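You operate a simulated robot arm through the tools that you are given. There is no shell and no other tool.

You are at the controls of a simulated two-armed robot. One attempt, no reset.

## Task
Swap the pump's low tub for the full yellow one and put the old tub's lid on.
Fine: the blue plunger ends down on the new grease; the old tub and the new tub's lid stay on the table. Where these are worked on the way, their far stop is far enough and under half their travel is too little: blue plunger.

It is judged by the outcome, as a careful person would: the job done as asked, and still so three seconds after it is handed in. It fails if anything else is knocked over, pushed out of place, dropped, spilled or broken. Lids that push on must go on centred and level and be pressed home; caps that screw on are set level and turned clockwise until they are tight.

## Robot
Two 7-joint arms with two-finger grippers on one trunk that stands fixed in place. Base frame: the origin is at the foot of the trunk, x ahead of it, y to its left, z up. Units: m, degrees, N and s.
The left shoulder is at [0.024, 0.218, 1.205], the right one opposite. With the tool pointing down near the work surface each hand reaches from about 0.2 to 0.76 m from the base axis, measured 20 degrees to its own side. Payload 2.2 kg a hand.
The tool frame of a hand sits at the grasp point between the pads (the TCP): z along the fingers, y along the line on which they close. The tips reach 0.019 m beyond it. The gripper opens to 0.116 m; its body begins 0.07 m behind the TCP.
Orientation is that of the tool frame in the base frame, as a unit quaternion [x, y, z, w]. With the fingers straight down and closing along the base's y, the tool's x points along the base's -x, its y along +y and its z along -z.

## Interface
- The arms move only by the tool jog_arm. It takes "left_commands", "right_commands" or both (then of equal length, played together; a hand with none holds still); each is one flat list of numbers, 7 for each row, row after row: the shift along the tool's x, y, z in units of 250 mm (1.0 is 250 mm), then the turn, a rotation vector about the tool's x, y, z in units of 45 degrees (1.0 is 45 degrees), then the finger opening in m, from 0 to 0.116. In form: [x, y, z, rx, ry, rz, jaw, x, y, z, rx, ry, rz, jaw, ...]. A call has 1 to 20 rows; each row is the pose to reach, as a shift and turn from the pose commanded when the call began, along the tool's axes at that moment. A call with a number of a shift or a turn outside -1 to 1 is refused whole. Rows are played at 5 a second. More than 0.05 m and 8.6 degrees between two rows, or a gripper value outside its range, and nothing of the call is played. A pose out of reach is approached as far as the arm can. The call stops where the force on the tool passes 40 N (or 10 N more than at its start, if that is more) or the arm is blocked; 0.2 s more then pass. The fingers move at their own pace (about 0.2035 m/s each) and stop on an object; they squeeze with about 43 N. The grip force told is the motor's: it shows also when the fingers shut on nothing. Time passes only in rows, and 0.2 s behind the last, so rows that repeat a pose let the fingers close. It gives the time, the measured TCP pose, the force on the tool (base axes), the opening and the grip force at its end, in the units of the frame above (readings bear some noise), with the torque about the TCP (base axes, N m) and any sound that the robot's microphone picked up.
- Cameras (640 x 400 px; columns grow to the right, rows downward): "scene" is now at [0.1167, 0.0708, 1.4112]; the picture's right is [0.62, -0.78, -0.00], its down [-0.25, -0.19, -0.95] and it looks along [0.74, 0.59, -0.31] (base axes); focal length 216 px, centre (320, 200). "left" rides on the left gripper at [0.069, 0.015, -0.097] in its tool frame; the picture's right is [-0.21, 0.98, 0.00], its down [-0.76, -0.17, -0.63] and it looks along [-0.62, -0.13, 0.78] (tool axes); focal length 251 px, centre (320, 200). "right" rides on the right gripper at [0.069, -0.015, -0.097] in its tool frame; the picture's right is [0.21, 0.98, 0.00], its down [-0.76, 0.17, -0.63] and it looks along [-0.62, 0.14, 0.77] (tool axes); focal length 251 px, centre (320, 200). There is no depth. A picture from a camera that has moved, and an enlarged one, comes with that camera's place and axes in the base frame and with its lens. The place of the scene camera against the robot may be out by one fixed shift of up to 0.025 m in any direction.
- camera(camera): a new picture of that camera. It takes no simulated time.
- lift_body(by): moves the trunk up (or, below 0, down) by that many m; the arms and the scene camera ride with it, the base frame stays. It gives what a move gives, with no picture.
- pan_tilt(pan, tilt): turns the head with the scene camera to pan (to the left, within 80 degrees either way) and tilt (down, from -29 to 69), counted from straight ahead of the robot. It gives what a move gives.
- enlarge(camera, box): a new picture of the part [left, top, right, bottom] of that camera's present view, enlarged. It takes no simulated time.
- hand_in(): hands the job in; it is judged then, once.

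Nothing tells you positions but the pictures and the camera data. Unless the task says otherwise, let go and move clear before handing in.

The tools are called after ">>>" as name(argument=value, ...) on one line, values as JSON. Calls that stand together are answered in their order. jog_arm: Moves the arms, as the interface text tells. Its arguments: {"type":"object","properties":{"left_commands":{"type":"array"},"right_commands":{"type":"array"}},"required":[]} The other tools are called the same way: lift_body (by) moves the trunk up or down; pan_tilt (pan, tilt) turns the head that bears the scene camera; camera (camera) takes a picture; enlarge (camera, box) takes an enlarged picture of a part of a camera's view; hand_in () hands the job in.

At the start:

```text
clock: 0.0
left_position: [0.3606, 0.492, 1.2805]
left_tool_rot: [0.0, 1.0, -0.001, 0.0]
left_contact_force: [-0.3, -0.7, -0.6]
left_moment: [0.0, -0.01, 0.05]
left_gripper_width: 0.1159
left_grasp_force: 0.0
right_position: [0.4727, 0.0123, 1.3325]
right_tool_rot: [0.0, 1.0, -0.001, -0.001]
right_contact_force: [0.1, 0.1, 0.7]
right_moment: [-0.01, -0.03, 0.0]
right_gripper_width: 0.1158
right_grasp_force: 0.0
trunk travel left (down, up): [-0.35, 0.14]
head pan, tilt (commanded): [38.4, 18.1]
```

scene: 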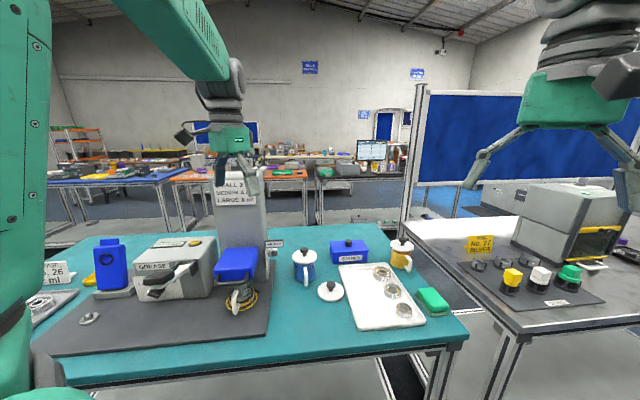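
right: 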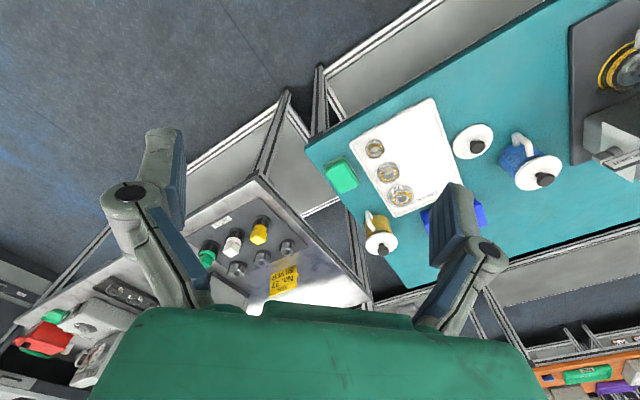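
left: 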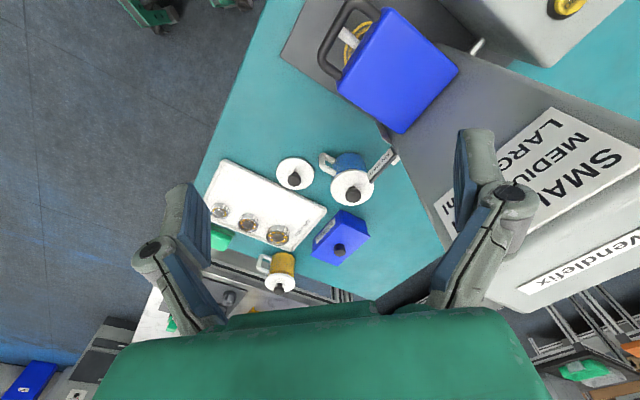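

I see a teal table with a grease pump station (grey box labelled GREASE, blue plunger/lid over a tub), tubs with lids (blue and yellow with handles), and a loose lid. I'll look closer before moving anything.

>>> enlarge(camera="scene", box=[30, 220, 290, 380])

>>> enlarge(camera="scene", box=[200, 220, 460, 380])

>>> enlarge(camera="left", box=[200, 0, 480, 300])

>>> enlarge(camera="right", box=[320, 0, 640, 260])

```text
2.46 times, centred on (160, 300) of scene
camera zoom: at [0.1167, 0.0708, 1.4112], right [0.62, -0.78, 0.0], down [-0.25, -0.19, -0.95], along [0.74, 0.59, -0.31], focal length 533 px, centre (714, -46)
```

zoom: 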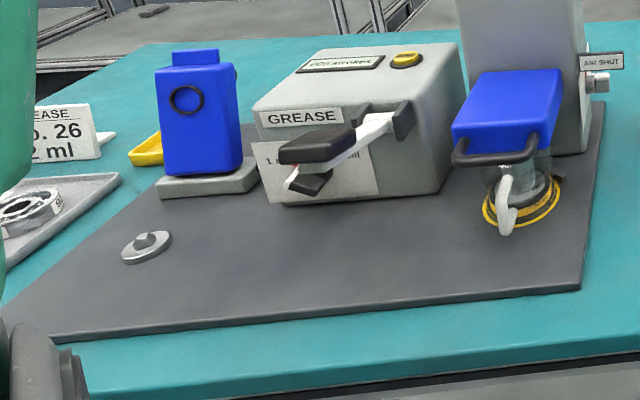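

```text
2.46 times, centred on (330, 300) of scene
camera zoom: at [0.1167, 0.0708, 1.4112], right [0.62, -0.78, 0.0], down [-0.25, -0.19, -0.95], along [0.74, 0.59, -0.31], focal length 533 px, centre (295, -46)
```

zoom: 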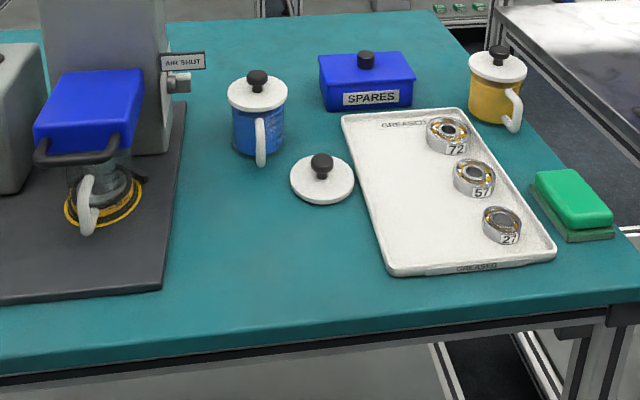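

```text
1.33 times, centred on (340, 150) of left
camera zoom: at [0.2921, 0.5071, 1.3781], right [0.21, 0.98, 0.0], down [0.76, -0.17, 0.63], along [0.62, -0.14, -0.77], focal length 335 px, centre (293, 267)
```

zoom: 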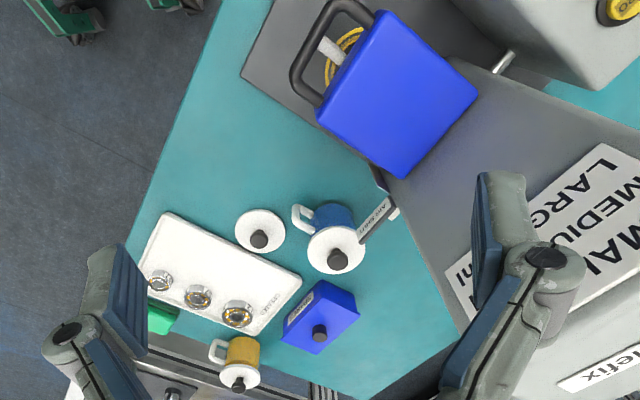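

```text
1.54 times, centred on (480, 130) of right
camera zoom: at [0.4045, -0.0035, 1.4287], right [-0.21, 0.98, 0.0], down [0.76, 0.17, 0.63], along [0.62, 0.14, -0.78], focal length 387 px, centre (74, 308)
```

zoom: 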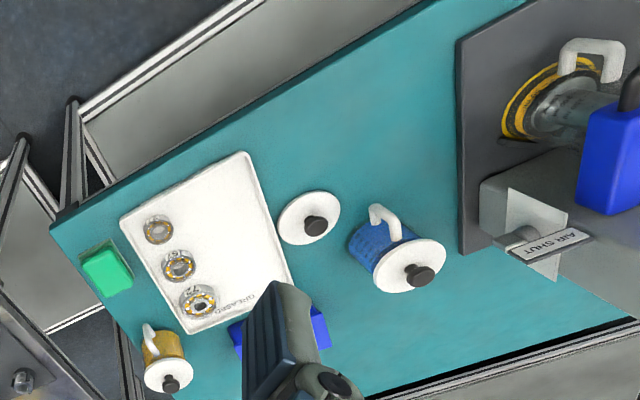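

The pump stands left of centre with a clear low tub under the blue plunger head. The yellow lidded tub sits at the far right of the table, and a loose white lid lies between them. I'll turn the head for better views before planning.

>>> pan_tilt(pan=58, tilt=35)

>>> camera(camera="scene")

```text
clock: 0.8
left_position: [0.357, 0.4904, 1.2818]
left_tool_rot: [0.0, 1.0, 0.0, 0.001]
left_contact_force: [-0.3, 0.1, -0.6]
left_moment: [0.0, 0.01, -0.01]
left_gripper_width: 0.1159
left_grasp_force: 0.0
right_position: [0.4709, 0.0107, 1.3328]
right_tool_rot: [0.0, 1.0, 0.0, 0.0]
right_contact_force: [0.1, 1.0, 0.2]
right_moment: [0.02, -0.04, -0.02]
right_gripper_width: 0.116
right_grasp_force: 0.1
trunk travel left (down, up): [-0.35, 0.14]
head pan, tilt (commanded): [58.0, 35.0]
```

```text
taken
camera scene: at [0.0899, 0.0878, 1.3843], right [0.85, -0.53, 0.0], down [-0.31, -0.49, -0.82], along [0.43, 0.69, -0.58], focal length 216 px, centre (320, 200)
```

scene: 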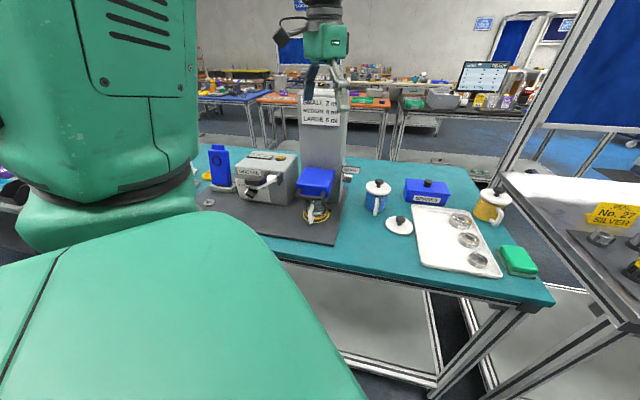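

The pump is in the middle of this view. I'll enlarge it and the tubs for detail.

>>> enlarge(camera="scene", box=[270, 80, 370, 250])

>>> enlarge(camera="scene", box=[290, 150, 370, 230])

>>> enlarge(camera="scene", box=[360, 160, 540, 290])

```text
2.35 times, centred on (320, 165) of scene
camera zoom: at [0.0899, 0.0878, 1.3843], right [0.85, -0.53, 0.0], down [-0.31, -0.49, -0.82], along [0.43, 0.69, -0.58], focal length 509 px, centre (320, 282)
```

zoom: 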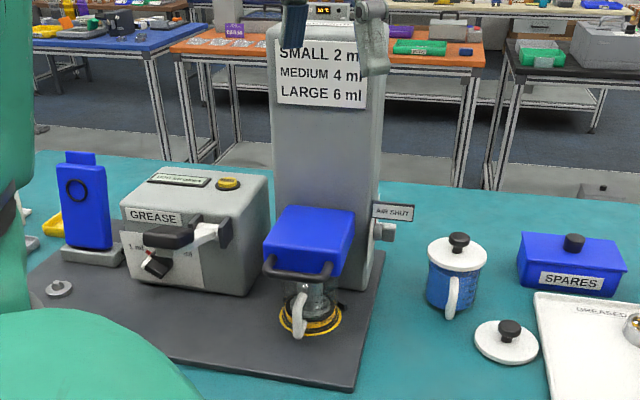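

```text
5.00 times, centred on (330, 190) of scene
camera zoom: at [0.0899, 0.0878, 1.3843], right [0.85, -0.53, 0.0], down [-0.31, -0.49, -0.82], along [0.43, 0.69, -0.58], focal length 1082 px, centre (270, 250)
```

zoom: 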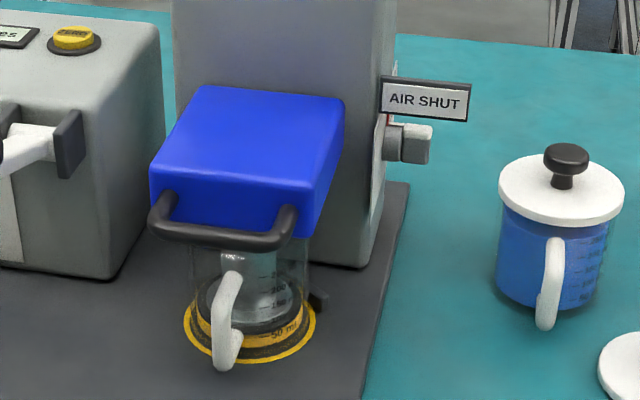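

```text
3.08 times, centred on (450, 225) of scene
camera zoom: at [0.0899, 0.0878, 1.3843], right [0.85, -0.53, 0.0], down [-0.31, -0.49, -0.82], along [0.43, 0.69, -0.58], focal length 666 px, centre (-80, 123)
```

zoom: 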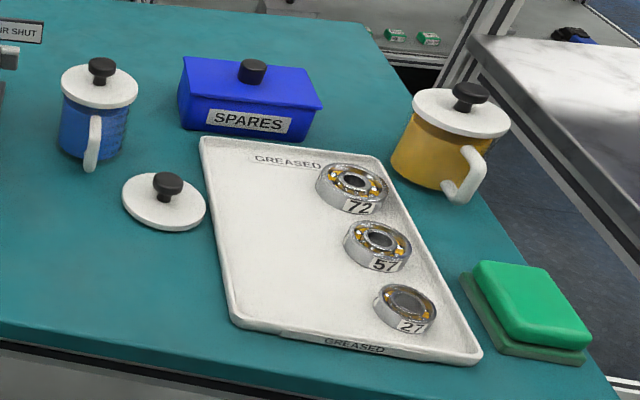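

The pump's tub is at about (0.38, 0.58), the table top near z 0.90, the loose lid near (0.58, 0.39) and the yellow tub near (0.86, 0.27). The table runs at about 45° to the base. I'll pull the left hand back and yaw it to face the pump, so its camera gives a front view.

>>> jog_arm(left_commands=[0.0685, -0.065, 0.015, 0, 0, -0.125, 0.116, 0.137, -0.13, 0.03, 0, 0, -0.25, 0.116, 0.2055, -0.195, 0.045, 0, 0, -0.375, 0.116, 0.274, -0.26, 0.06, 0, 0, -0.5, 0.116, 0.3425, -0.325, 0.075, 0, 0, -0.625, 0.116, 0.411, -0.39, 0.09, 0, 0, -0.75, 0.116, 0.4795, -0.455, 0.105, 0, 0, -0.875, 0.116, 0.548, -0.52, 0.12, 0, 0, -1.0, 0.116])

>>> camera(camera="left")

>>> camera(camera="scene")

```text
clock: 2.6
left_position: [0.2675, 0.4394, 1.2204]
left_tool_rot: [-0.383, 0.924, -0.001, 0.001]
left_contact_force: [-1.0, -0.8, 0.6]
left_moment: [0.01, -0.01, 0.01]
left_gripper_width: 0.1159
left_grasp_force: 0.1
left hand out of reach, approached as far as the arm can: row 4, 5, 6, 7, 8
right_position: [0.4695, 0.0098, 1.3338]
right_tool_rot: [0.0, 1.0, 0.0, 0.001]
right_contact_force: [-0.4, -0.8, 0.4]
right_moment: [0.0, -0.01, -0.01]
right_gripper_width: 0.116
right_grasp_force: 0.1
trunk travel left (down, up): [-0.35, 0.14]
head pan, tilt (commanded): [58.0, 35.0]
```

```text
taken
camera left: at [0.2082, 0.4012, 1.3162], right [-0.54, 0.84, 0.0], down [0.65, 0.42, 0.63], along [0.53, 0.34, -0.77], focal length 251 px, centre (320, 200)
```

left: 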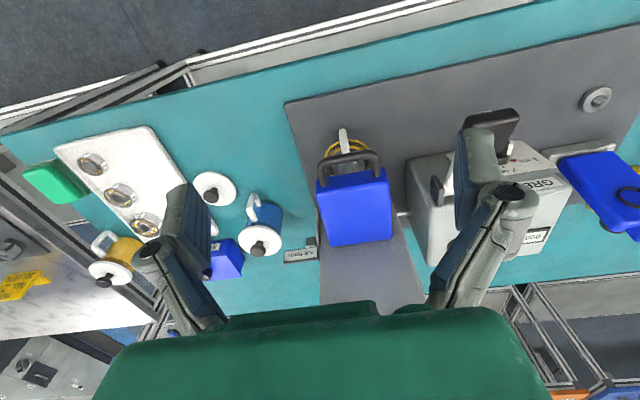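

```text
taken
camera scene: at [0.0942, 0.0896, 1.4184], right [0.84, -0.55, 0.0], down [-0.13, -0.2, -0.97], along [0.53, 0.81, -0.24], focal length 216 px, centre (320, 200)
```

scene: 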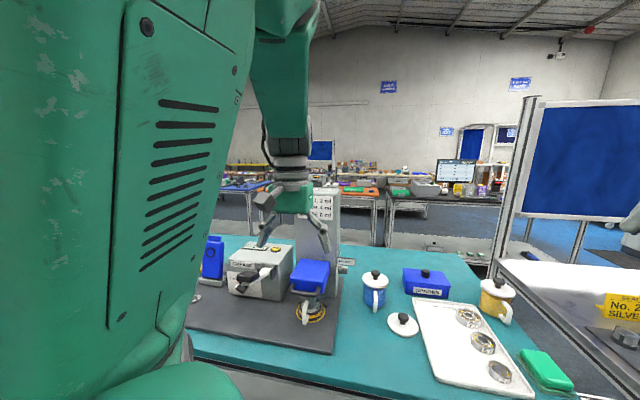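

The left camera now shows the pump from the front and above. The head camera's tilt seems to have drifted, so I'll re-command it and zoom in on the pump.

>>> pan_tilt(pan=45, tilt=35)

>>> camera(camera="scene")

>>> enlarge(camera="left", box=[260, 90, 440, 260])

>>> enlarge(camera="left", box=[20, 110, 300, 300])

```text
clock: 3.4
left_position: [0.2676, 0.4397, 1.2182]
left_tool_rot: [-0.382, 0.924, -0.001, -0.002]
left_contact_force: [-0.2, 0.3, -0.2]
left_moment: [-0.04, 0.03, -0.04]
left_gripper_width: 0.1162
left_grasp_force: 0.0
right_position: [0.4705, 0.0097, 1.3338]
right_tool_rot: [0.0, 1.0, 0.0, 0.001]
right_contact_force: [0.5, 0.2, -0.6]
right_moment: [0.03, 0.01, -0.02]
right_gripper_width: 0.116
right_grasp_force: 0.0
trunk travel left (down, up): [-0.35, 0.14]
head pan, tilt (commanded): [45.0, 35.0]
```

```text
taken
camera scene: at [0.1007, 0.0852, 1.4203], right [0.79, -0.62, 0.0], down [-0.14, -0.17, -0.98], along [0.6, 0.77, -0.22], focal length 216 px, centre (320, 200)
```

scene: 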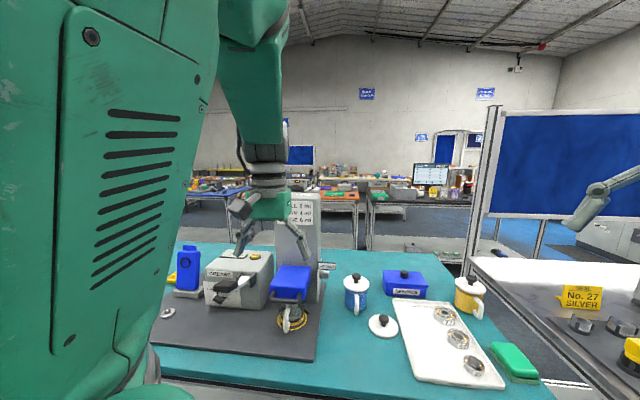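

```text
2.35 times, centred on (350, 175) of left
camera zoom: at [0.2085, 0.4019, 1.3153], right [-0.54, 0.84, 0.0], down [0.65, 0.42, 0.63], along [0.53, 0.34, -0.78], focal length 592 px, centre (249, 259)
```

zoom: 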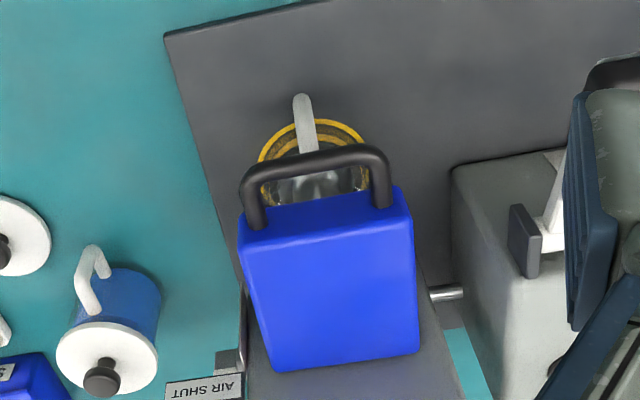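

```text
2.11 times, centred on (160, 205) of left
camera zoom: at [0.2085, 0.4019, 1.3153], right [-0.54, 0.84, 0.0], down [0.65, 0.42, 0.63], along [0.53, 0.34, -0.78], focal length 529 px, centre (657, 190)
```

zoom: 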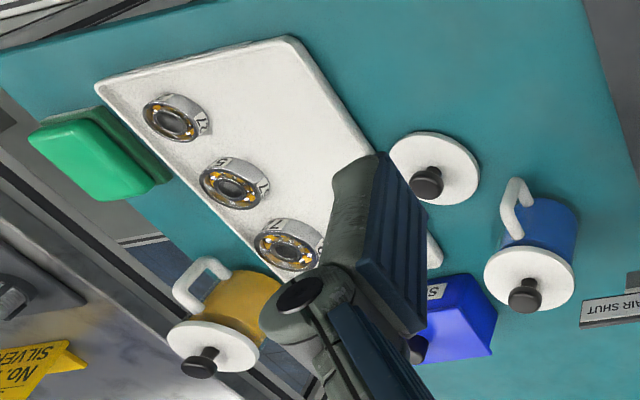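

The handle bar is about 77 mm wide and centred near (0.33, 0.52, 1.03). The pump faces the robot at a 45° yaw, matching the hand. I'll move the left hand to a hover above the bar and check the result.

>>> jog_arm(left_commands=[-0.103, 0.0134, 0.088, 0, 0, 0, 0.116, -0.206, 0.0268, 0.176, 0, 0, 0, 0.116, -0.309, 0.0402, 0.264, 0, 0, 0, 0.116, -0.412, 0.0536, 0.352, 0, 0, 0, 0.116])

>>> camera(camera="left")

>>> camera(camera="scene")

```text
clock: 4.4
left_position: [0.3343, 0.5241, 1.1323]
left_tool_rot: [-0.383, 0.924, 0.001, 0.001]
left_contact_force: [0.2, 0.8, 0.0]
left_moment: [-0.01, 0.01, -0.02]
left_gripper_width: 0.1158
left_grasp_force: 0.1
right_position: [0.4728, 0.0119, 1.3338]
right_tool_rot: [0.0, 1.0, -0.001, 0.001]
right_contact_force: [-0.2, 0.1, 0.4]
right_moment: [-0.01, -0.02, -0.01]
right_gripper_width: 0.1162
right_grasp_force: 0.1
trunk travel left (down, up): [-0.35, 0.14]
head pan, tilt (commanded): [45.0, 35.0]
```

```text
taken
camera left: at [0.2749, 0.4853, 1.2289], right [-0.54, 0.84, 0.0], down [0.65, 0.42, 0.63], along [0.53, 0.34, -0.77], focal length 251 px, centre (320, 200)
```

left: 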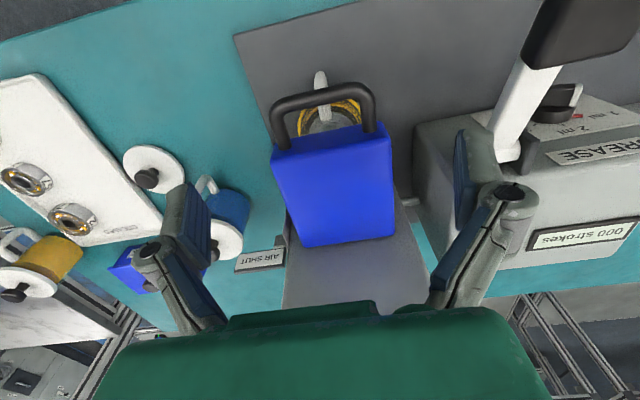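

```text
taken
camera scene: at [0.1074, 0.0774, 1.3839], right [0.71, -0.71, 0.0], down [-0.41, -0.41, -0.82], along [0.58, 0.58, -0.58], focal length 216 px, centre (320, 200)
```

scene: 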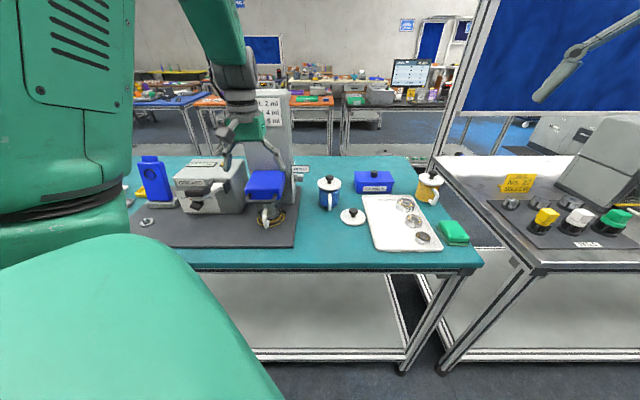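

The head camera is back as commanded. I'll zoom in on the bar from this new hand position to triangulate it more exactly.

>>> enlarge(camera="left", box=[240, 60, 400, 160])

>>> enlarge(camera="scene", box=[220, 160, 310, 240])

```text
4.00 times, centred on (320, 110) of left
camera zoom: at [0.2749, 0.4853, 1.2289], right [-0.54, 0.84, 0.0], down [0.65, 0.42, 0.63], along [0.53, 0.34, -0.77], focal length 1006 px, centre (320, 560)
```

zoom: 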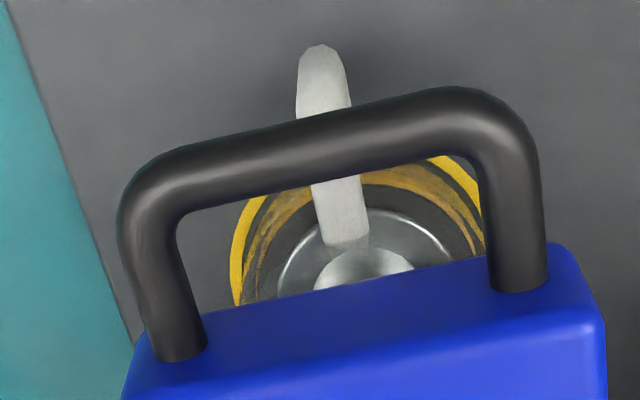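

```text
5.00 times, centred on (265, 200) of scene
camera zoom: at [0.1074, 0.0774, 1.3839], right [0.71, -0.71, 0.0], down [-0.41, -0.41, -0.82], along [0.58, 0.58, -0.58], focal length 1082 px, centre (595, 200)
```

zoom: 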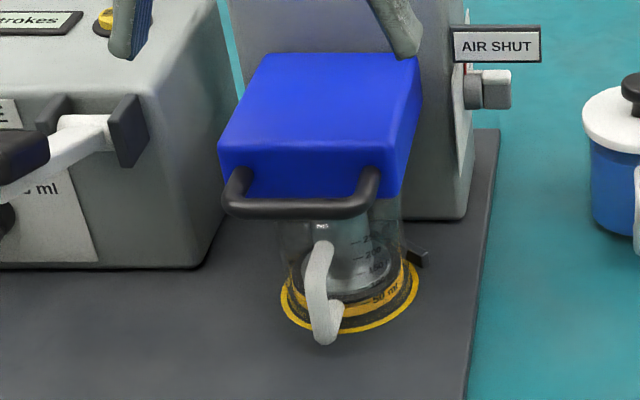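

The bar looks to be near z ≈ 1.03, right below the open fingers. I'll come down partway and check again.

>>> jog_arm(left_commands=[0, 0.006, 0.14, 0, 0, 0, 0.116, 0, 0.012, 0.28, 0, 0, 0, 0.116])

>>> camera(camera="left")

>>> enlarge(camera="scene", box=[210, 100, 330, 240])

```text
clock: 5.0
left_position: [0.3326, 0.529, 1.0602]
left_tool_rot: [-0.382, 0.924, -0.002, 0.0]
left_contact_force: [0.2, 0.6, -0.5]
left_moment: [0.01, 0.01, 0.0]
left_gripper_width: 0.116
left_grasp_force: 0.1
right_position: [0.4725, 0.0144, 1.3317]
right_tool_rot: [0.0, 1.0, -0.002, -0.001]
right_contact_force: [-1.0, 0.3, -0.6]
right_moment: [-0.03, 0.01, -0.01]
right_gripper_width: 0.1159
right_grasp_force: 0.1
trunk travel left (down, up): [-0.35, 0.14]
head pan, tilt (commanded): [45.0, 35.0]
```

```text
taken
camera left: at [0.2739, 0.4902, 1.1572], right [-0.54, 0.84, 0.0], down [0.65, 0.42, 0.63], along [0.53, 0.34, -0.78], focal length 251 px, centre (320, 200)
```

left: 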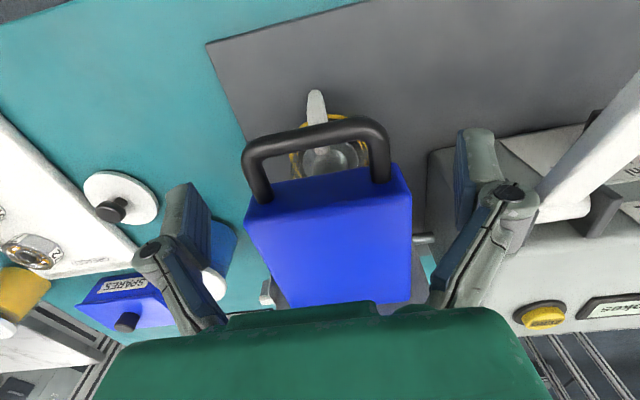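

```text
2.86 times, centred on (270, 170) of scene
camera zoom: at [0.108, 0.0785, 1.3838], right [0.71, -0.71, 0.0], down [-0.41, -0.41, -0.82], along [0.58, 0.58, -0.58], focal length 618 px, centre (463, 286)
```

zoom: 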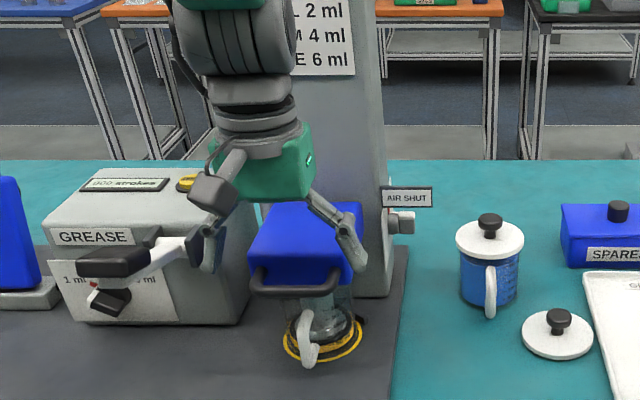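

The bar sits between the open fingers, about 7 mm nearer me than the TCP, and the fingers are clear of the GREASE box. I'll go down to the bar's height with a small shift back, and look before closing.

>>> jog_arm(left_commands=[0.014, -0.003, 0.07, 0, 0, 0, 0.116, 0.028, -0.006, 0.14, 0, 0, 0, 0.116])

>>> camera(camera="left")

>>> enlarge(camera="scene", box=[220, 140, 320, 240])

```text
clock: 5.6
left_position: [0.3289, 0.519, 1.0279]
left_tool_rot: [-0.382, 0.924, 0.0, 0.001]
left_contact_force: [0.1, 0.1, 0.6]
left_moment: [-0.02, 0.03, -0.02]
left_gripper_width: 0.1162
left_grasp_force: 0.2
right_position: [0.4712, 0.008, 1.3338]
right_tool_rot: [0.0, 1.0, 0.001, 0.0]
right_contact_force: [-0.1, 0.8, -1.6]
right_moment: [0.02, 0.02, 0.01]
right_gripper_width: 0.1162
right_grasp_force: 0.1
trunk travel left (down, up): [-0.35, 0.14]
head pan, tilt (commanded): [45.0, 35.0]
```

```text
taken
camera left: at [0.2699, 0.4802, 1.1239], right [-0.54, 0.84, 0.0], down [0.65, 0.42, 0.63], along [0.53, 0.34, -0.77], focal length 251 px, centre (320, 200)
```

left: 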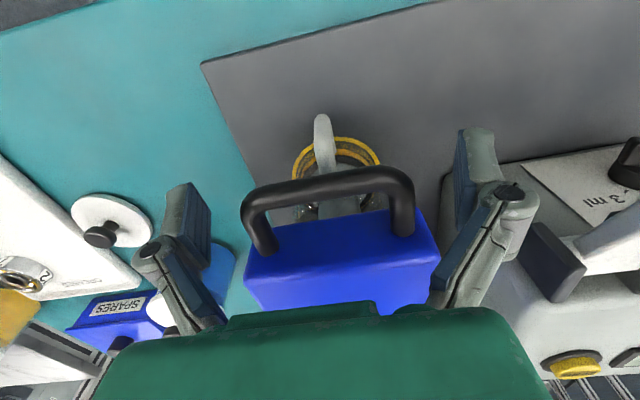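

```text
4.00 times, centred on (270, 190) of scene
camera zoom: at [0.1073, 0.0729, 1.3842], right [0.71, -0.71, 0.0], down [-0.41, -0.41, -0.82], along [0.58, 0.58, -0.58], focal length 866 px, centre (520, 240)
```

zoom: 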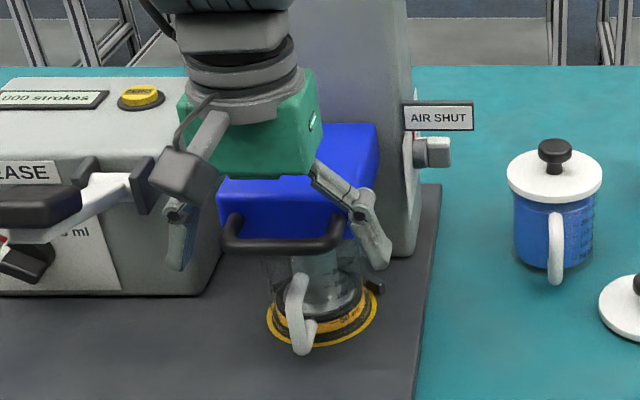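

The bar is now level with the TCP, with about 4 mm of lateral offset. I'll centre on it and close the fingers on both ends of the U-handle.

>>> jog_arm(left_commands=[-0.02, 0.016, 0.004, 0, 0, 0, 0.116, -0.02, 0.016, 0.004, 0, 0, 0, 0.06, -0.02, 0.016, 0.004, 0, 0, 0, 0.06, -0.02, 0.016, 0.004, 0, 0, 0, 0.06])

>>> camera(camera="left")

```text
clock: 6.6
left_position: [0.3335, 0.5229, 1.0286]
left_tool_rot: [-0.382, 0.924, 0.001, 0.002]
left_contact_force: [28.0, -14.9, 4.4]
left_moment: [0.17, -0.7, -0.05]
left_gripper_width: 0.0831
left_grasp_force: 45.0
right_position: [0.4729, 0.006, 1.3321]
right_tool_rot: [0.0, 1.0, 0.002, -0.001]
right_contact_force: [-0.1, -0.2, 0.5]
right_moment: [-0.02, 0.02, 0.02]
right_gripper_width: 0.1162
right_grasp_force: 0.0
trunk travel left (down, up): [-0.35, 0.14]
head pan, tilt (commanded): [45.0, 35.0]
```

```text
taken
camera left: at [0.2732, 0.484, 1.1243], right [-0.54, 0.84, 0.0], down [0.65, 0.41, 0.64], along [0.54, 0.34, -0.77], focal length 251 px, centre (320, 200)
```

left: 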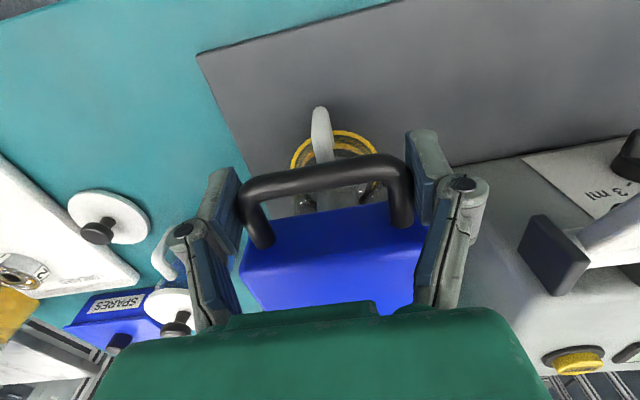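

The grip holds at 83 mm, with about 30 N of sideways load from a small misalignment. I'll ease that off before lifting.

>>> jog_arm(left_commands=[0, -0.012, 0, 0, 0, 0, 0.06, 0, -0.012, 0, 0, 0, 0, 0.06])

```text
clock: 7.2
left_position: [0.3339, 0.523, 1.0287]
left_tool_rot: [-0.382, 0.924, 0.001, 0.001]
left_contact_force: [25.5, -8.5, 8.7]
left_moment: [0.85, -0.6, 0.2]
left_gripper_width: 0.0832
left_grasp_force: 45.2
right_position: [0.4729, 0.0088, 1.3333]
right_tool_rot: [0.001, 1.0, 0.0, 0.0]
right_contact_force: [0.1, -0.1, -1.5]
right_moment: [0.0, 0.02, 0.02]
right_gripper_width: 0.1163
right_grasp_force: 0.1
trunk travel left (down, up): [-0.35, 0.14]
head pan, tilt (commanded): [45.0, 35.0]
```

>>> jog_arm(left_commands=[0.01, -0.012, 0, 0, 0, 0, 0.06, 0.02, -0.024, 0, 0, 0, 0, 0.06, 0.02, -0.024, 0, 0, 0, 0, 0.06])

```text
clock: 8.0
left_position: [0.3319, 0.5217, 1.0278]
left_tool_rot: [-0.382, 0.924, 0.001, 0.004]
left_contact_force: [7.7, 30.9, 25.0]
left_moment: [-0.12, 0.35, 0.38]
left_gripper_width: 0.0833
left_grasp_force: 45.0
right_position: [0.4688, 0.0132, 1.3331]
right_tool_rot: [0.001, 1.0, -0.001, 0.001]
right_contact_force: [0.2, 0.4, -0.1]
right_moment: [0.01, -0.01, 0.03]
right_gripper_width: 0.1158
right_grasp_force: 0.0
trunk travel left (down, up): [-0.35, 0.14]
head pan, tilt (commanded): [45.0, 35.0]
```

>>> jog_arm(left_commands=[-0.015, 0.005, -0.005, 0, 0, 0, 0.06, -0.03, 0.01, -0.01, 0, 0, 0, 0.06, -0.03, 0.01, -0.01, 0, 0, 0, 0.06])

```text
clock: 8.8
left_position: [0.333, 0.5224, 1.0284]
left_tool_rot: [-0.383, 0.924, -0.002, -0.003]
left_contact_force: [-9.8, 1.8, -4.1]
left_moment: [0.93, -0.04, 0.66]
left_gripper_width: 0.0831
left_grasp_force: 44.9
right_position: [0.4695, 0.0093, 1.3343]
right_tool_rot: [-0.001, 1.0, 0.0, 0.001]
right_contact_force: [0.1, -0.2, -0.7]
right_moment: [-0.02, -0.01, 0.01]
right_gripper_width: 0.1161
right_grasp_force: 0.0
trunk travel left (down, up): [-0.35, 0.14]
head pan, tilt (commanded): [45.0, 35.0]
```

The load is relieved, so I'll lift the plunger slowly, 20 mm to start.

>>> jog_arm(left_commands=[0, 0, -0.02, 0, 0, 0, 0.06, 0, 0, -0.04, 0, 0, 0, 0.06, 0, 0, -0.06, 0, 0, 0, 0.06, 0, 0, -0.08, 0, 0, 0, 0.06])

>>> camera(camera="left")

>>> enlarge(camera="scene", box=[220, 140, 320, 240])

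```text
clock: 9.8
left_position: [0.3326, 0.5218, 1.051]
left_tool_rot: [-0.383, 0.924, -0.001, 0.001]
left_contact_force: [-14.4, -7.7, -4.7]
left_moment: [-0.86, 0.5, 0.5]
left_gripper_width: 0.0831
left_grasp_force: 44.5
right_position: [0.4689, 0.0098, 1.3334]
right_tool_rot: [0.0, 1.0, 0.001, 0.001]
right_contact_force: [0.2, -0.2, -0.3]
right_moment: [-0.01, -0.02, 0.02]
right_gripper_width: 0.1162
right_grasp_force: 0.0
trunk travel left (down, up): [-0.35, 0.14]
head pan, tilt (commanded): [45.0, 35.0]
```

```text
taken
camera left: at [0.273, 0.4837, 1.147], right [-0.54, 0.84, 0.0], down [0.65, 0.42, 0.63], along [0.53, 0.34, -0.77], focal length 251 px, centre (320, 200)
```

left: 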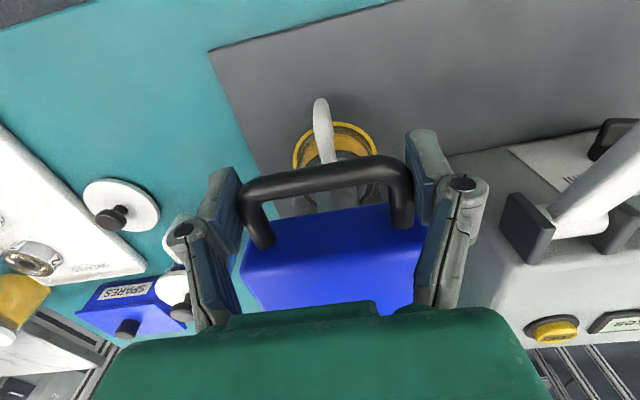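

```text
4.00 times, centred on (270, 190) of scene
camera zoom: at [0.1031, 0.0738, 1.3845], right [0.71, -0.71, 0.0], down [-0.41, -0.41, -0.82], along [0.58, 0.58, -0.57], focal length 866 px, centre (520, 240)
```

zoom: 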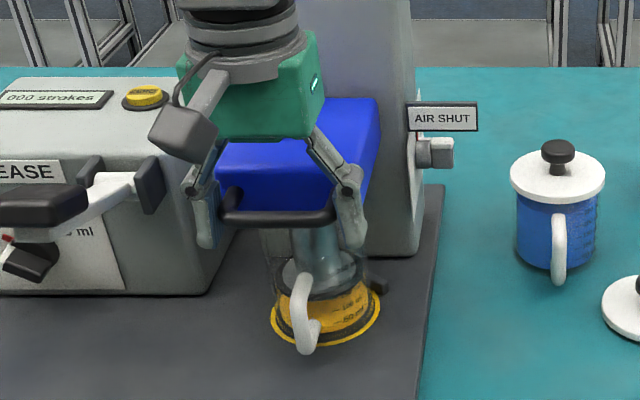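

The plunger is rising and the tub stays put, with grease now visible beneath the disc. I'll keep lifting.

>>> jog_arm(left_commands=[-0.006, 0, -0.04, 0, 0, 0, 0.06, -0.012, 0, -0.08, 0, 0, 0, 0.06, -0.012, 0, -0.12, 0, 0, 0, 0.06, -0.012, 0, -0.16, 0, 0, 0, 0.06, -0.012, 0, -0.2, 0, 0, 0, 0.06])

>>> enlarge(camera="scene", box=[220, 140, 320, 240])

```text
clock: 11.0
left_position: [0.3324, 0.5221, 1.1021]
left_tool_rot: [-0.383, 0.924, 0.0, -0.001]
left_contact_force: [-24.0, -15.8, -4.9]
left_moment: [-0.27, -0.41, 0.22]
left_gripper_width: 0.083
left_grasp_force: 45.4
right_position: [0.4667, 0.0067, 1.3345]
right_tool_rot: [0.0, 1.0, 0.001, 0.002]
right_contact_force: [1.2, 0.1, 0.5]
right_moment: [-0.01, -0.02, -0.03]
right_gripper_width: 0.116
right_grasp_force: 0.1
trunk travel left (down, up): [-0.35, 0.14]
head pan, tilt (commanded): [45.0, 35.0]
```

```text
4.00 times, centred on (270, 190) of scene
camera zoom: at [0.1002, 0.0704, 1.3849], right [0.71, -0.71, 0.0], down [-0.4, -0.4, -0.82], along [0.58, 0.58, -0.57], focal length 866 px, centre (520, 240)
```

zoom: 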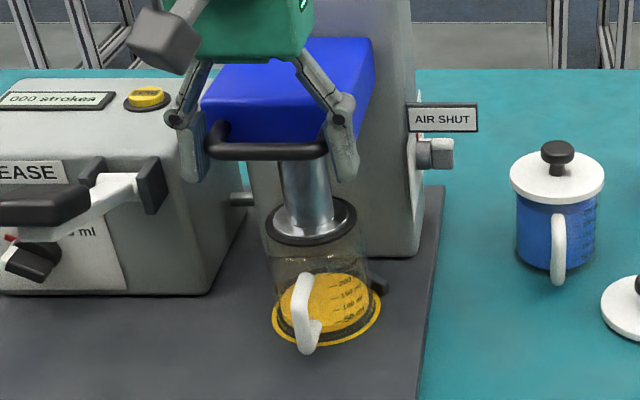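

The disc is at the tub's rim, with some push-back building along the approach line. I'll relieve that and lift further.

>>> jog_arm(left_commands=[0.012, 0, -0.03, 0, 0, 0, 0.06, 0.024, 0, -0.06, 0, 0, 0, 0.06, 0.032, 0, -0.1, 0, 0, 0, 0.06, 0.032, 0, -0.14, 0, 0, 0, 0.06, 0.032, 0, -0.18, 0, 0, 0, 0.06, 0.032, 0, -0.22, 0, 0, 0, 0.06])

>>> enlarge(camera="scene", box=[200, 90, 330, 240])

```text
clock: 12.4
left_position: [0.3315, 0.5225, 1.1548]
left_tool_rot: [-0.381, 0.925, 0.0, 0.002]
left_contact_force: [6.9, 9.8, -17.2]
left_moment: [-0.21, 0.21, 0.24]
left_gripper_width: 0.081
left_grasp_force: 43.3
right_position: [0.4715, 0.0121, 1.3349]
right_tool_rot: [-0.001, 1.0, -0.001, 0.002]
right_contact_force: [0.2, -1.3, 1.2]
right_moment: [0.05, -0.03, 0.0]
right_gripper_width: 0.1161
right_grasp_force: 0.1
trunk travel left (down, up): [-0.35, 0.14]
head pan, tilt (commanded): [45.0, 35.0]
```

```text
2.67 times, centred on (265, 165) of scene
camera zoom: at [0.107, 0.0811, 1.3837], right [0.71, -0.71, 0.0], down [-0.41, -0.41, -0.81], along [0.58, 0.58, -0.58], focal length 577 px, centre (467, 293)
```

zoom: 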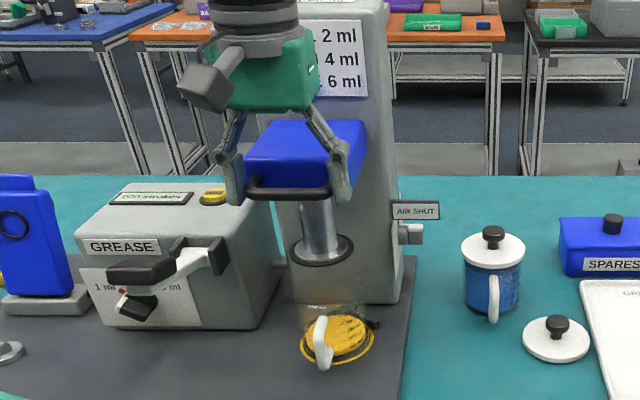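

>>> camera(camera="left")

>>> enlarge(camera="scene", box=[230, 120, 310, 220])

```text
taken
camera left: at [0.2724, 0.4835, 1.2509], right [-0.54, 0.84, 0.0], down [0.65, 0.42, 0.64], along [0.54, 0.34, -0.77], focal length 251 px, centre (320, 200)
```

left: 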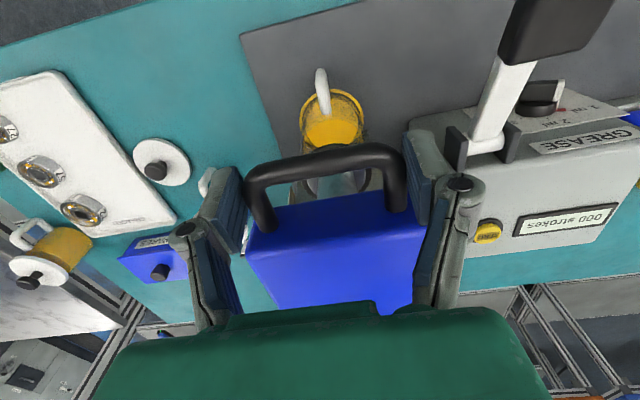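

```text
4.00 times, centred on (270, 170) of scene
camera zoom: at [0.107, 0.0811, 1.3837], right [0.71, -0.71, 0.0], down [-0.41, -0.41, -0.81], along [0.58, 0.58, -0.58], focal length 866 px, centre (520, 320)
```

zoom: 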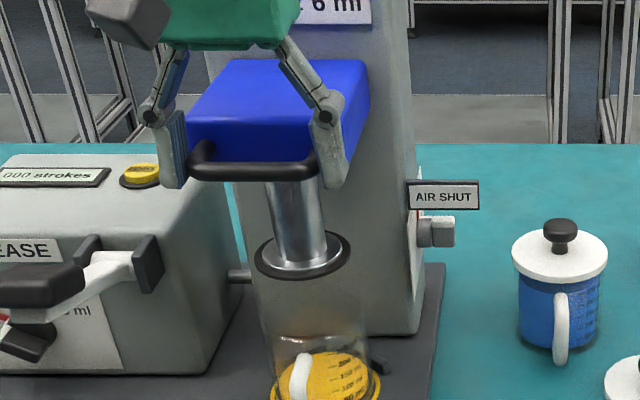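

The disc now clears the tub's rim by about 7 cm, and the resistance suggests the upper stop is near. I'll try a few millimetres more to confirm.

>>> jog_arm(left_commands=[-0.01, 0, -0.016, 0, 0, 0, 0.06, -0.01, 0, -0.032, 0, 0, 0, 0.06, -0.01, 0, -0.032, 0, 0, 0, 0.06])

>>> camera(camera="left")

>>> enlarge(camera="scene", box=[230, 120, 310, 220])

```text
clock: 13.2
left_position: [0.3321, 0.5222, 1.1641]
left_tool_rot: [-0.382, 0.924, 0.0, 0.001]
left_contact_force: [-3.0, 2.5, -9.3]
left_moment: [0.42, -0.11, 0.1]
left_gripper_width: 0.0797
left_grasp_force: 45.2
right_position: [0.4708, 0.0109, 1.3334]
right_tool_rot: [-0.001, 1.0, 0.001, 0.002]
right_contact_force: [0.2, -0.4, -0.5]
right_moment: [0.0, 0.02, 0.02]
right_gripper_width: 0.1159
right_grasp_force: 0.0
trunk travel left (down, up): [-0.35, 0.14]
head pan, tilt (commanded): [45.0, 35.0]
```

```text
taken
camera left: at [0.2732, 0.484, 1.2593], right [-0.54, 0.84, 0.0], down [0.65, 0.42, 0.63], along [0.53, 0.34, -0.77], focal length 251 px, centre (320, 200)
```

left: 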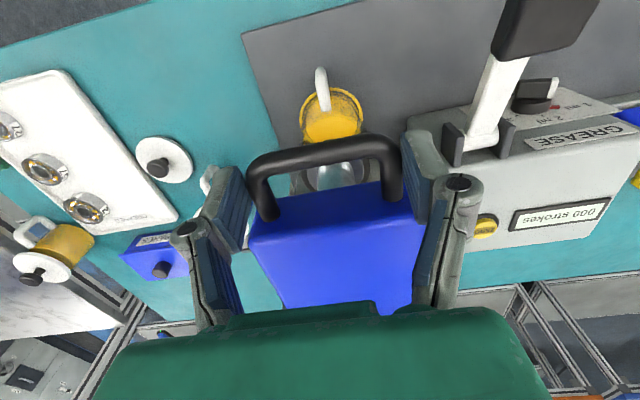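

```text
4.00 times, centred on (270, 170) of scene
camera zoom: at [0.1056, 0.0779, 1.3841], right [0.71, -0.71, 0.0], down [-0.41, -0.41, -0.82], along [0.58, 0.58, -0.58], focal length 866 px, centre (520, 320)
```

zoom: 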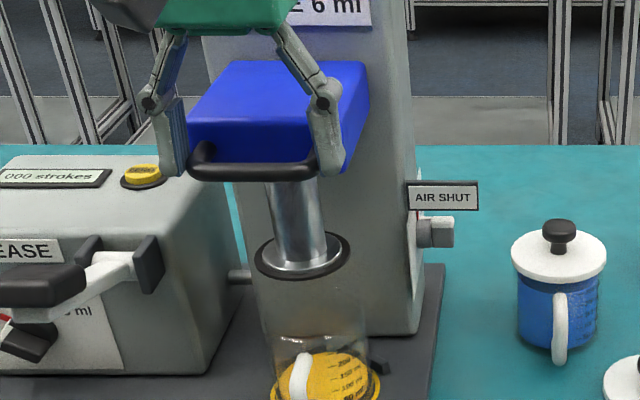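

The block stopped while the fingers slid up the bar, so the plunger is at its upper stop after about 0.12 m. I'll open the fingers and see whether it stays up.

>>> jog_arm(left_commands=[0, 0, 0, 0, 0, 0, 0.082, 0, 0, 0, 0, 0, 0, 0.09, 0, 0, 0, 0, 0, 0, 0.1])

>>> camera(camera="left")

>>> enlarge(camera="scene", box=[230, 120, 310, 220])

```text
clock: 14.0
left_position: [0.3319, 0.5239, 1.1639]
left_tool_rot: [-0.383, 0.924, -0.001, 0.002]
left_contact_force: [-0.4, 0.5, 0.6]
left_moment: [0.01, 0.01, 0.02]
left_gripper_width: 0.1001
left_grasp_force: 0.0
right_position: [0.4697, 0.0112, 1.3317]
right_tool_rot: [0.0, 1.0, -0.001, 0.0]
right_contact_force: [0.2, -0.5, -0.1]
right_moment: [0.03, 0.0, -0.02]
right_gripper_width: 0.116
right_grasp_force: 0.0
trunk travel left (down, up): [-0.35, 0.14]
head pan, tilt (commanded): [45.0, 35.0]
```

```text
taken
camera left: at [0.2733, 0.4843, 1.2586], right [-0.54, 0.84, 0.0], down [0.65, 0.42, 0.63], along [0.53, 0.34, -0.77], focal length 251 px, centre (320, 200)
```

left: 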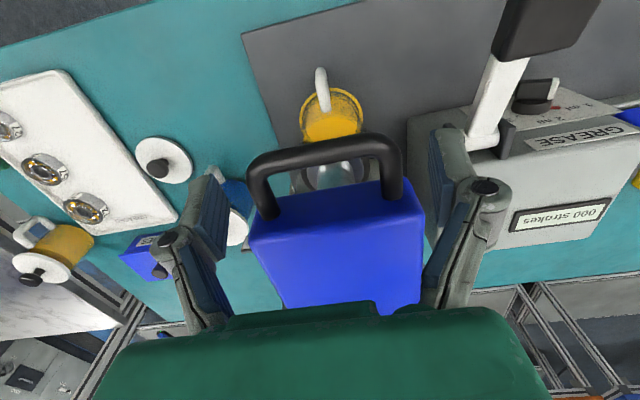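

```text
4.00 times, centred on (270, 170) of scene
camera zoom: at [0.1057, 0.0762, 1.3842], right [0.71, -0.71, 0.0], down [-0.41, -0.41, -0.82], along [0.58, 0.58, -0.58], focal length 866 px, centre (520, 320)
```

zoom: 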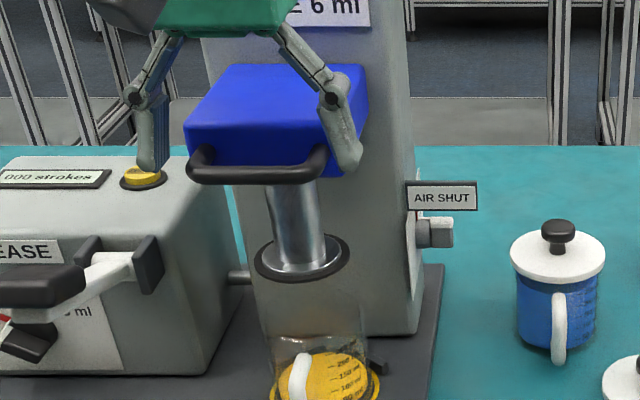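

The plunger stays up on its own. I'll measure the old tub's place and look at the yellow tub's handle before choosing a grip.

>>> enlarge(camera="left", box=[270, 50, 430, 150])

>>> enlarge(camera="left", box=[0, 200, 130, 300])

>>> enlarge(camera="scene", box=[225, 170, 305, 240])

>>> enlarge(camera="scene", box=[310, 150, 480, 260])

```text
4.00 times, centred on (350, 100) of left
camera zoom: at [0.2733, 0.4843, 1.2586], right [-0.54, 0.84, 0.0], down [0.65, 0.42, 0.63], along [0.53, 0.34, -0.77], focal length 1006 px, centre (200, 600)
```

zoom: 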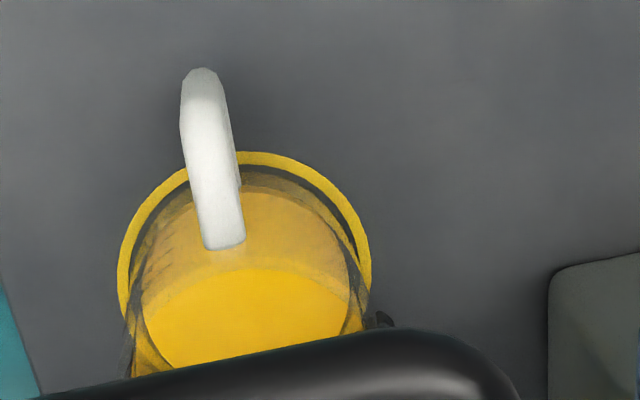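

```text
4.00 times, centred on (65, 250) of left
camera zoom: at [0.2733, 0.4843, 1.2586], right [-0.54, 0.84, 0.0], down [0.65, 0.42, 0.63], along [0.53, 0.34, -0.77], focal length 1006 px, centre (1340, 0)
```

zoom: 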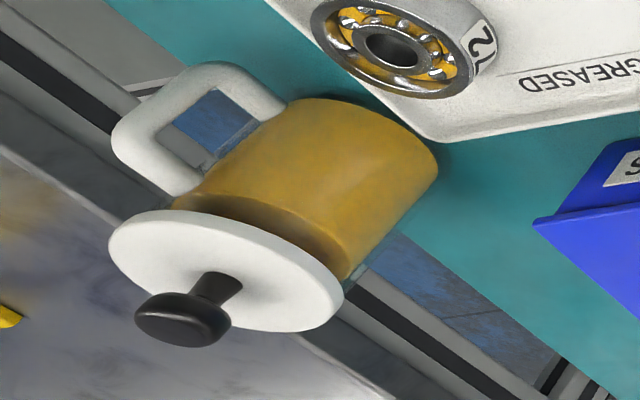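

```text
5.71 times, centred on (265, 205) of scene
camera zoom: at [0.1057, 0.0762, 1.3842], right [0.71, -0.71, 0.0], down [-0.41, -0.41, -0.82], along [0.58, 0.58, -0.58], focal length 1237 px, centre (634, 171)
```

zoom: 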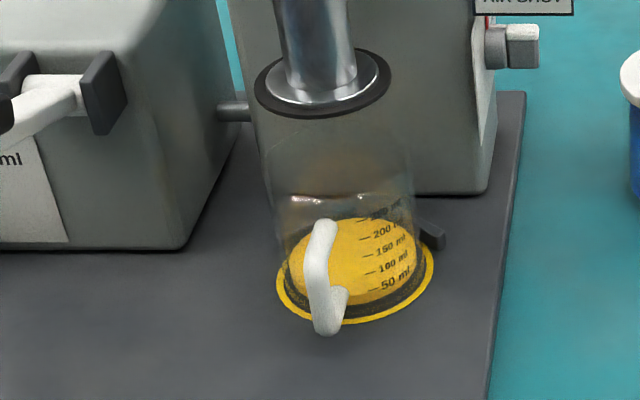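

```text
3.64 times, centred on (395, 205) of scene
camera zoom: at [0.1057, 0.0762, 1.3842], right [0.71, -0.71, 0.0], down [-0.41, -0.41, -0.82], along [0.58, 0.58, -0.58], focal length 787 px, centre (47, 182)
```

zoom: 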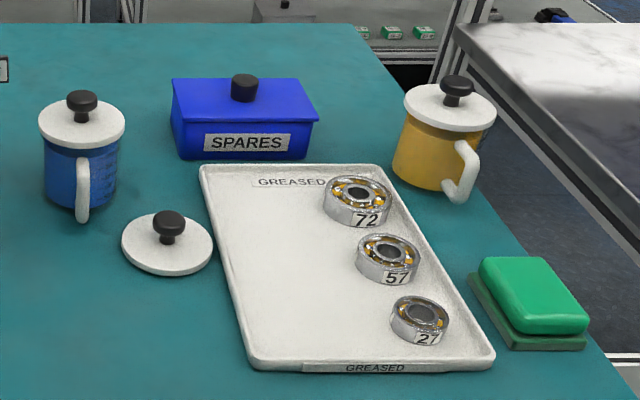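

The tubs are roughly 8 cm wide with a handle. The old tub's handle faces me and the yellow tub's points toward the robot's right front. I'll back the left hand off the pump and test whether the wrist can roll so the camera sits on top, which I need for near-horizontal grips.

>>> jog_arm(left_commands=[0.1, 0, 0, 0, 0, 0, 0.116, 0.2, 0, 0, 0, 0, 0, 0.116, 0.3, 0, 0, 0, 0, 0, 0.116])

>>> jog_arm(left_commands=[0, 0, 0, 0, 0, -0.16, 0.116, 0, 0, 0, 0, 0, -0.32, 0.116, 0, 0, 0, 0, 0, -0.48, 0.116, 0, 0, 0, 0, 0, -0.64, 0.116, 0, 0, 0, 0, 0, -0.8, 0.116, 0, 0, 0, 0, 0, -0.96, 0.116])

>>> camera(camera="scene")

```text
clock: 14.8
left_position: [0.2793, 0.4673, 1.1626]
left_tool_rot: [-0.382, 0.924, 0.0, 0.001]
left_contact_force: [0.1, -0.5, -0.3]
left_moment: [-0.01, -0.01, 0.02]
left_gripper_width: 0.116
left_grasp_force: 0.0
right_position: [0.4702, 0.0081, 1.3337]
right_tool_rot: [0.0, 1.0, 0.001, 0.001]
right_contact_force: [-0.7, -0.3, 0.5]
right_moment: [0.06, 0.02, 0.03]
right_gripper_width: 0.1159
right_grasp_force: 0.1
trunk travel left (down, up): [-0.35, 0.14]
head pan, tilt (commanded): [45.0, 35.0]
```

```text
clock: 16.2
left_position: [0.278, 0.4699, 1.1585]
left_tool_rot: [-0.699, 0.715, -0.005, -0.006]
left_contact_force: [0.0, 0.2, -0.4]
left_moment: [-0.01, -0.01, -0.03]
left_gripper_width: 0.1158
left_grasp_force: 0.2
right_position: [0.4704, 0.0118, 1.333]
right_tool_rot: [-0.001, 1.0, -0.001, 0.0]
right_contact_force: [0.4, 0.3, -0.3]
right_moment: [0.02, 0.0, -0.05]
right_gripper_width: 0.1161
right_grasp_force: 0.1
trunk travel left (down, up): [-0.35, 0.14]
head pan, tilt (commanded): [45.0, 35.0]
```

```text
taken
camera scene: at [0.1092, 0.0706, 1.3813], right [0.65, -0.76, 0.0], down [-0.46, -0.4, -0.8], along [0.6, 0.52, -0.6], focal length 216 px, centre (320, 200)
```

scene: 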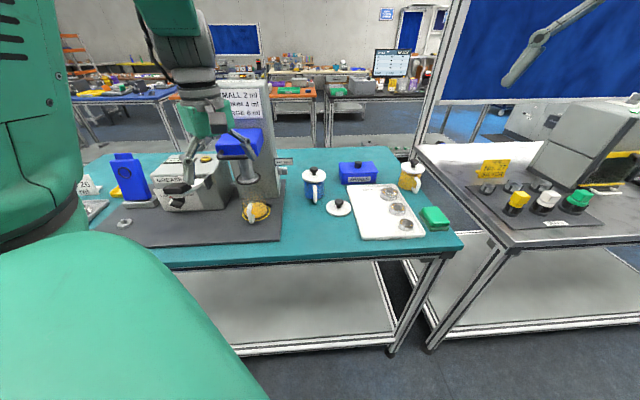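

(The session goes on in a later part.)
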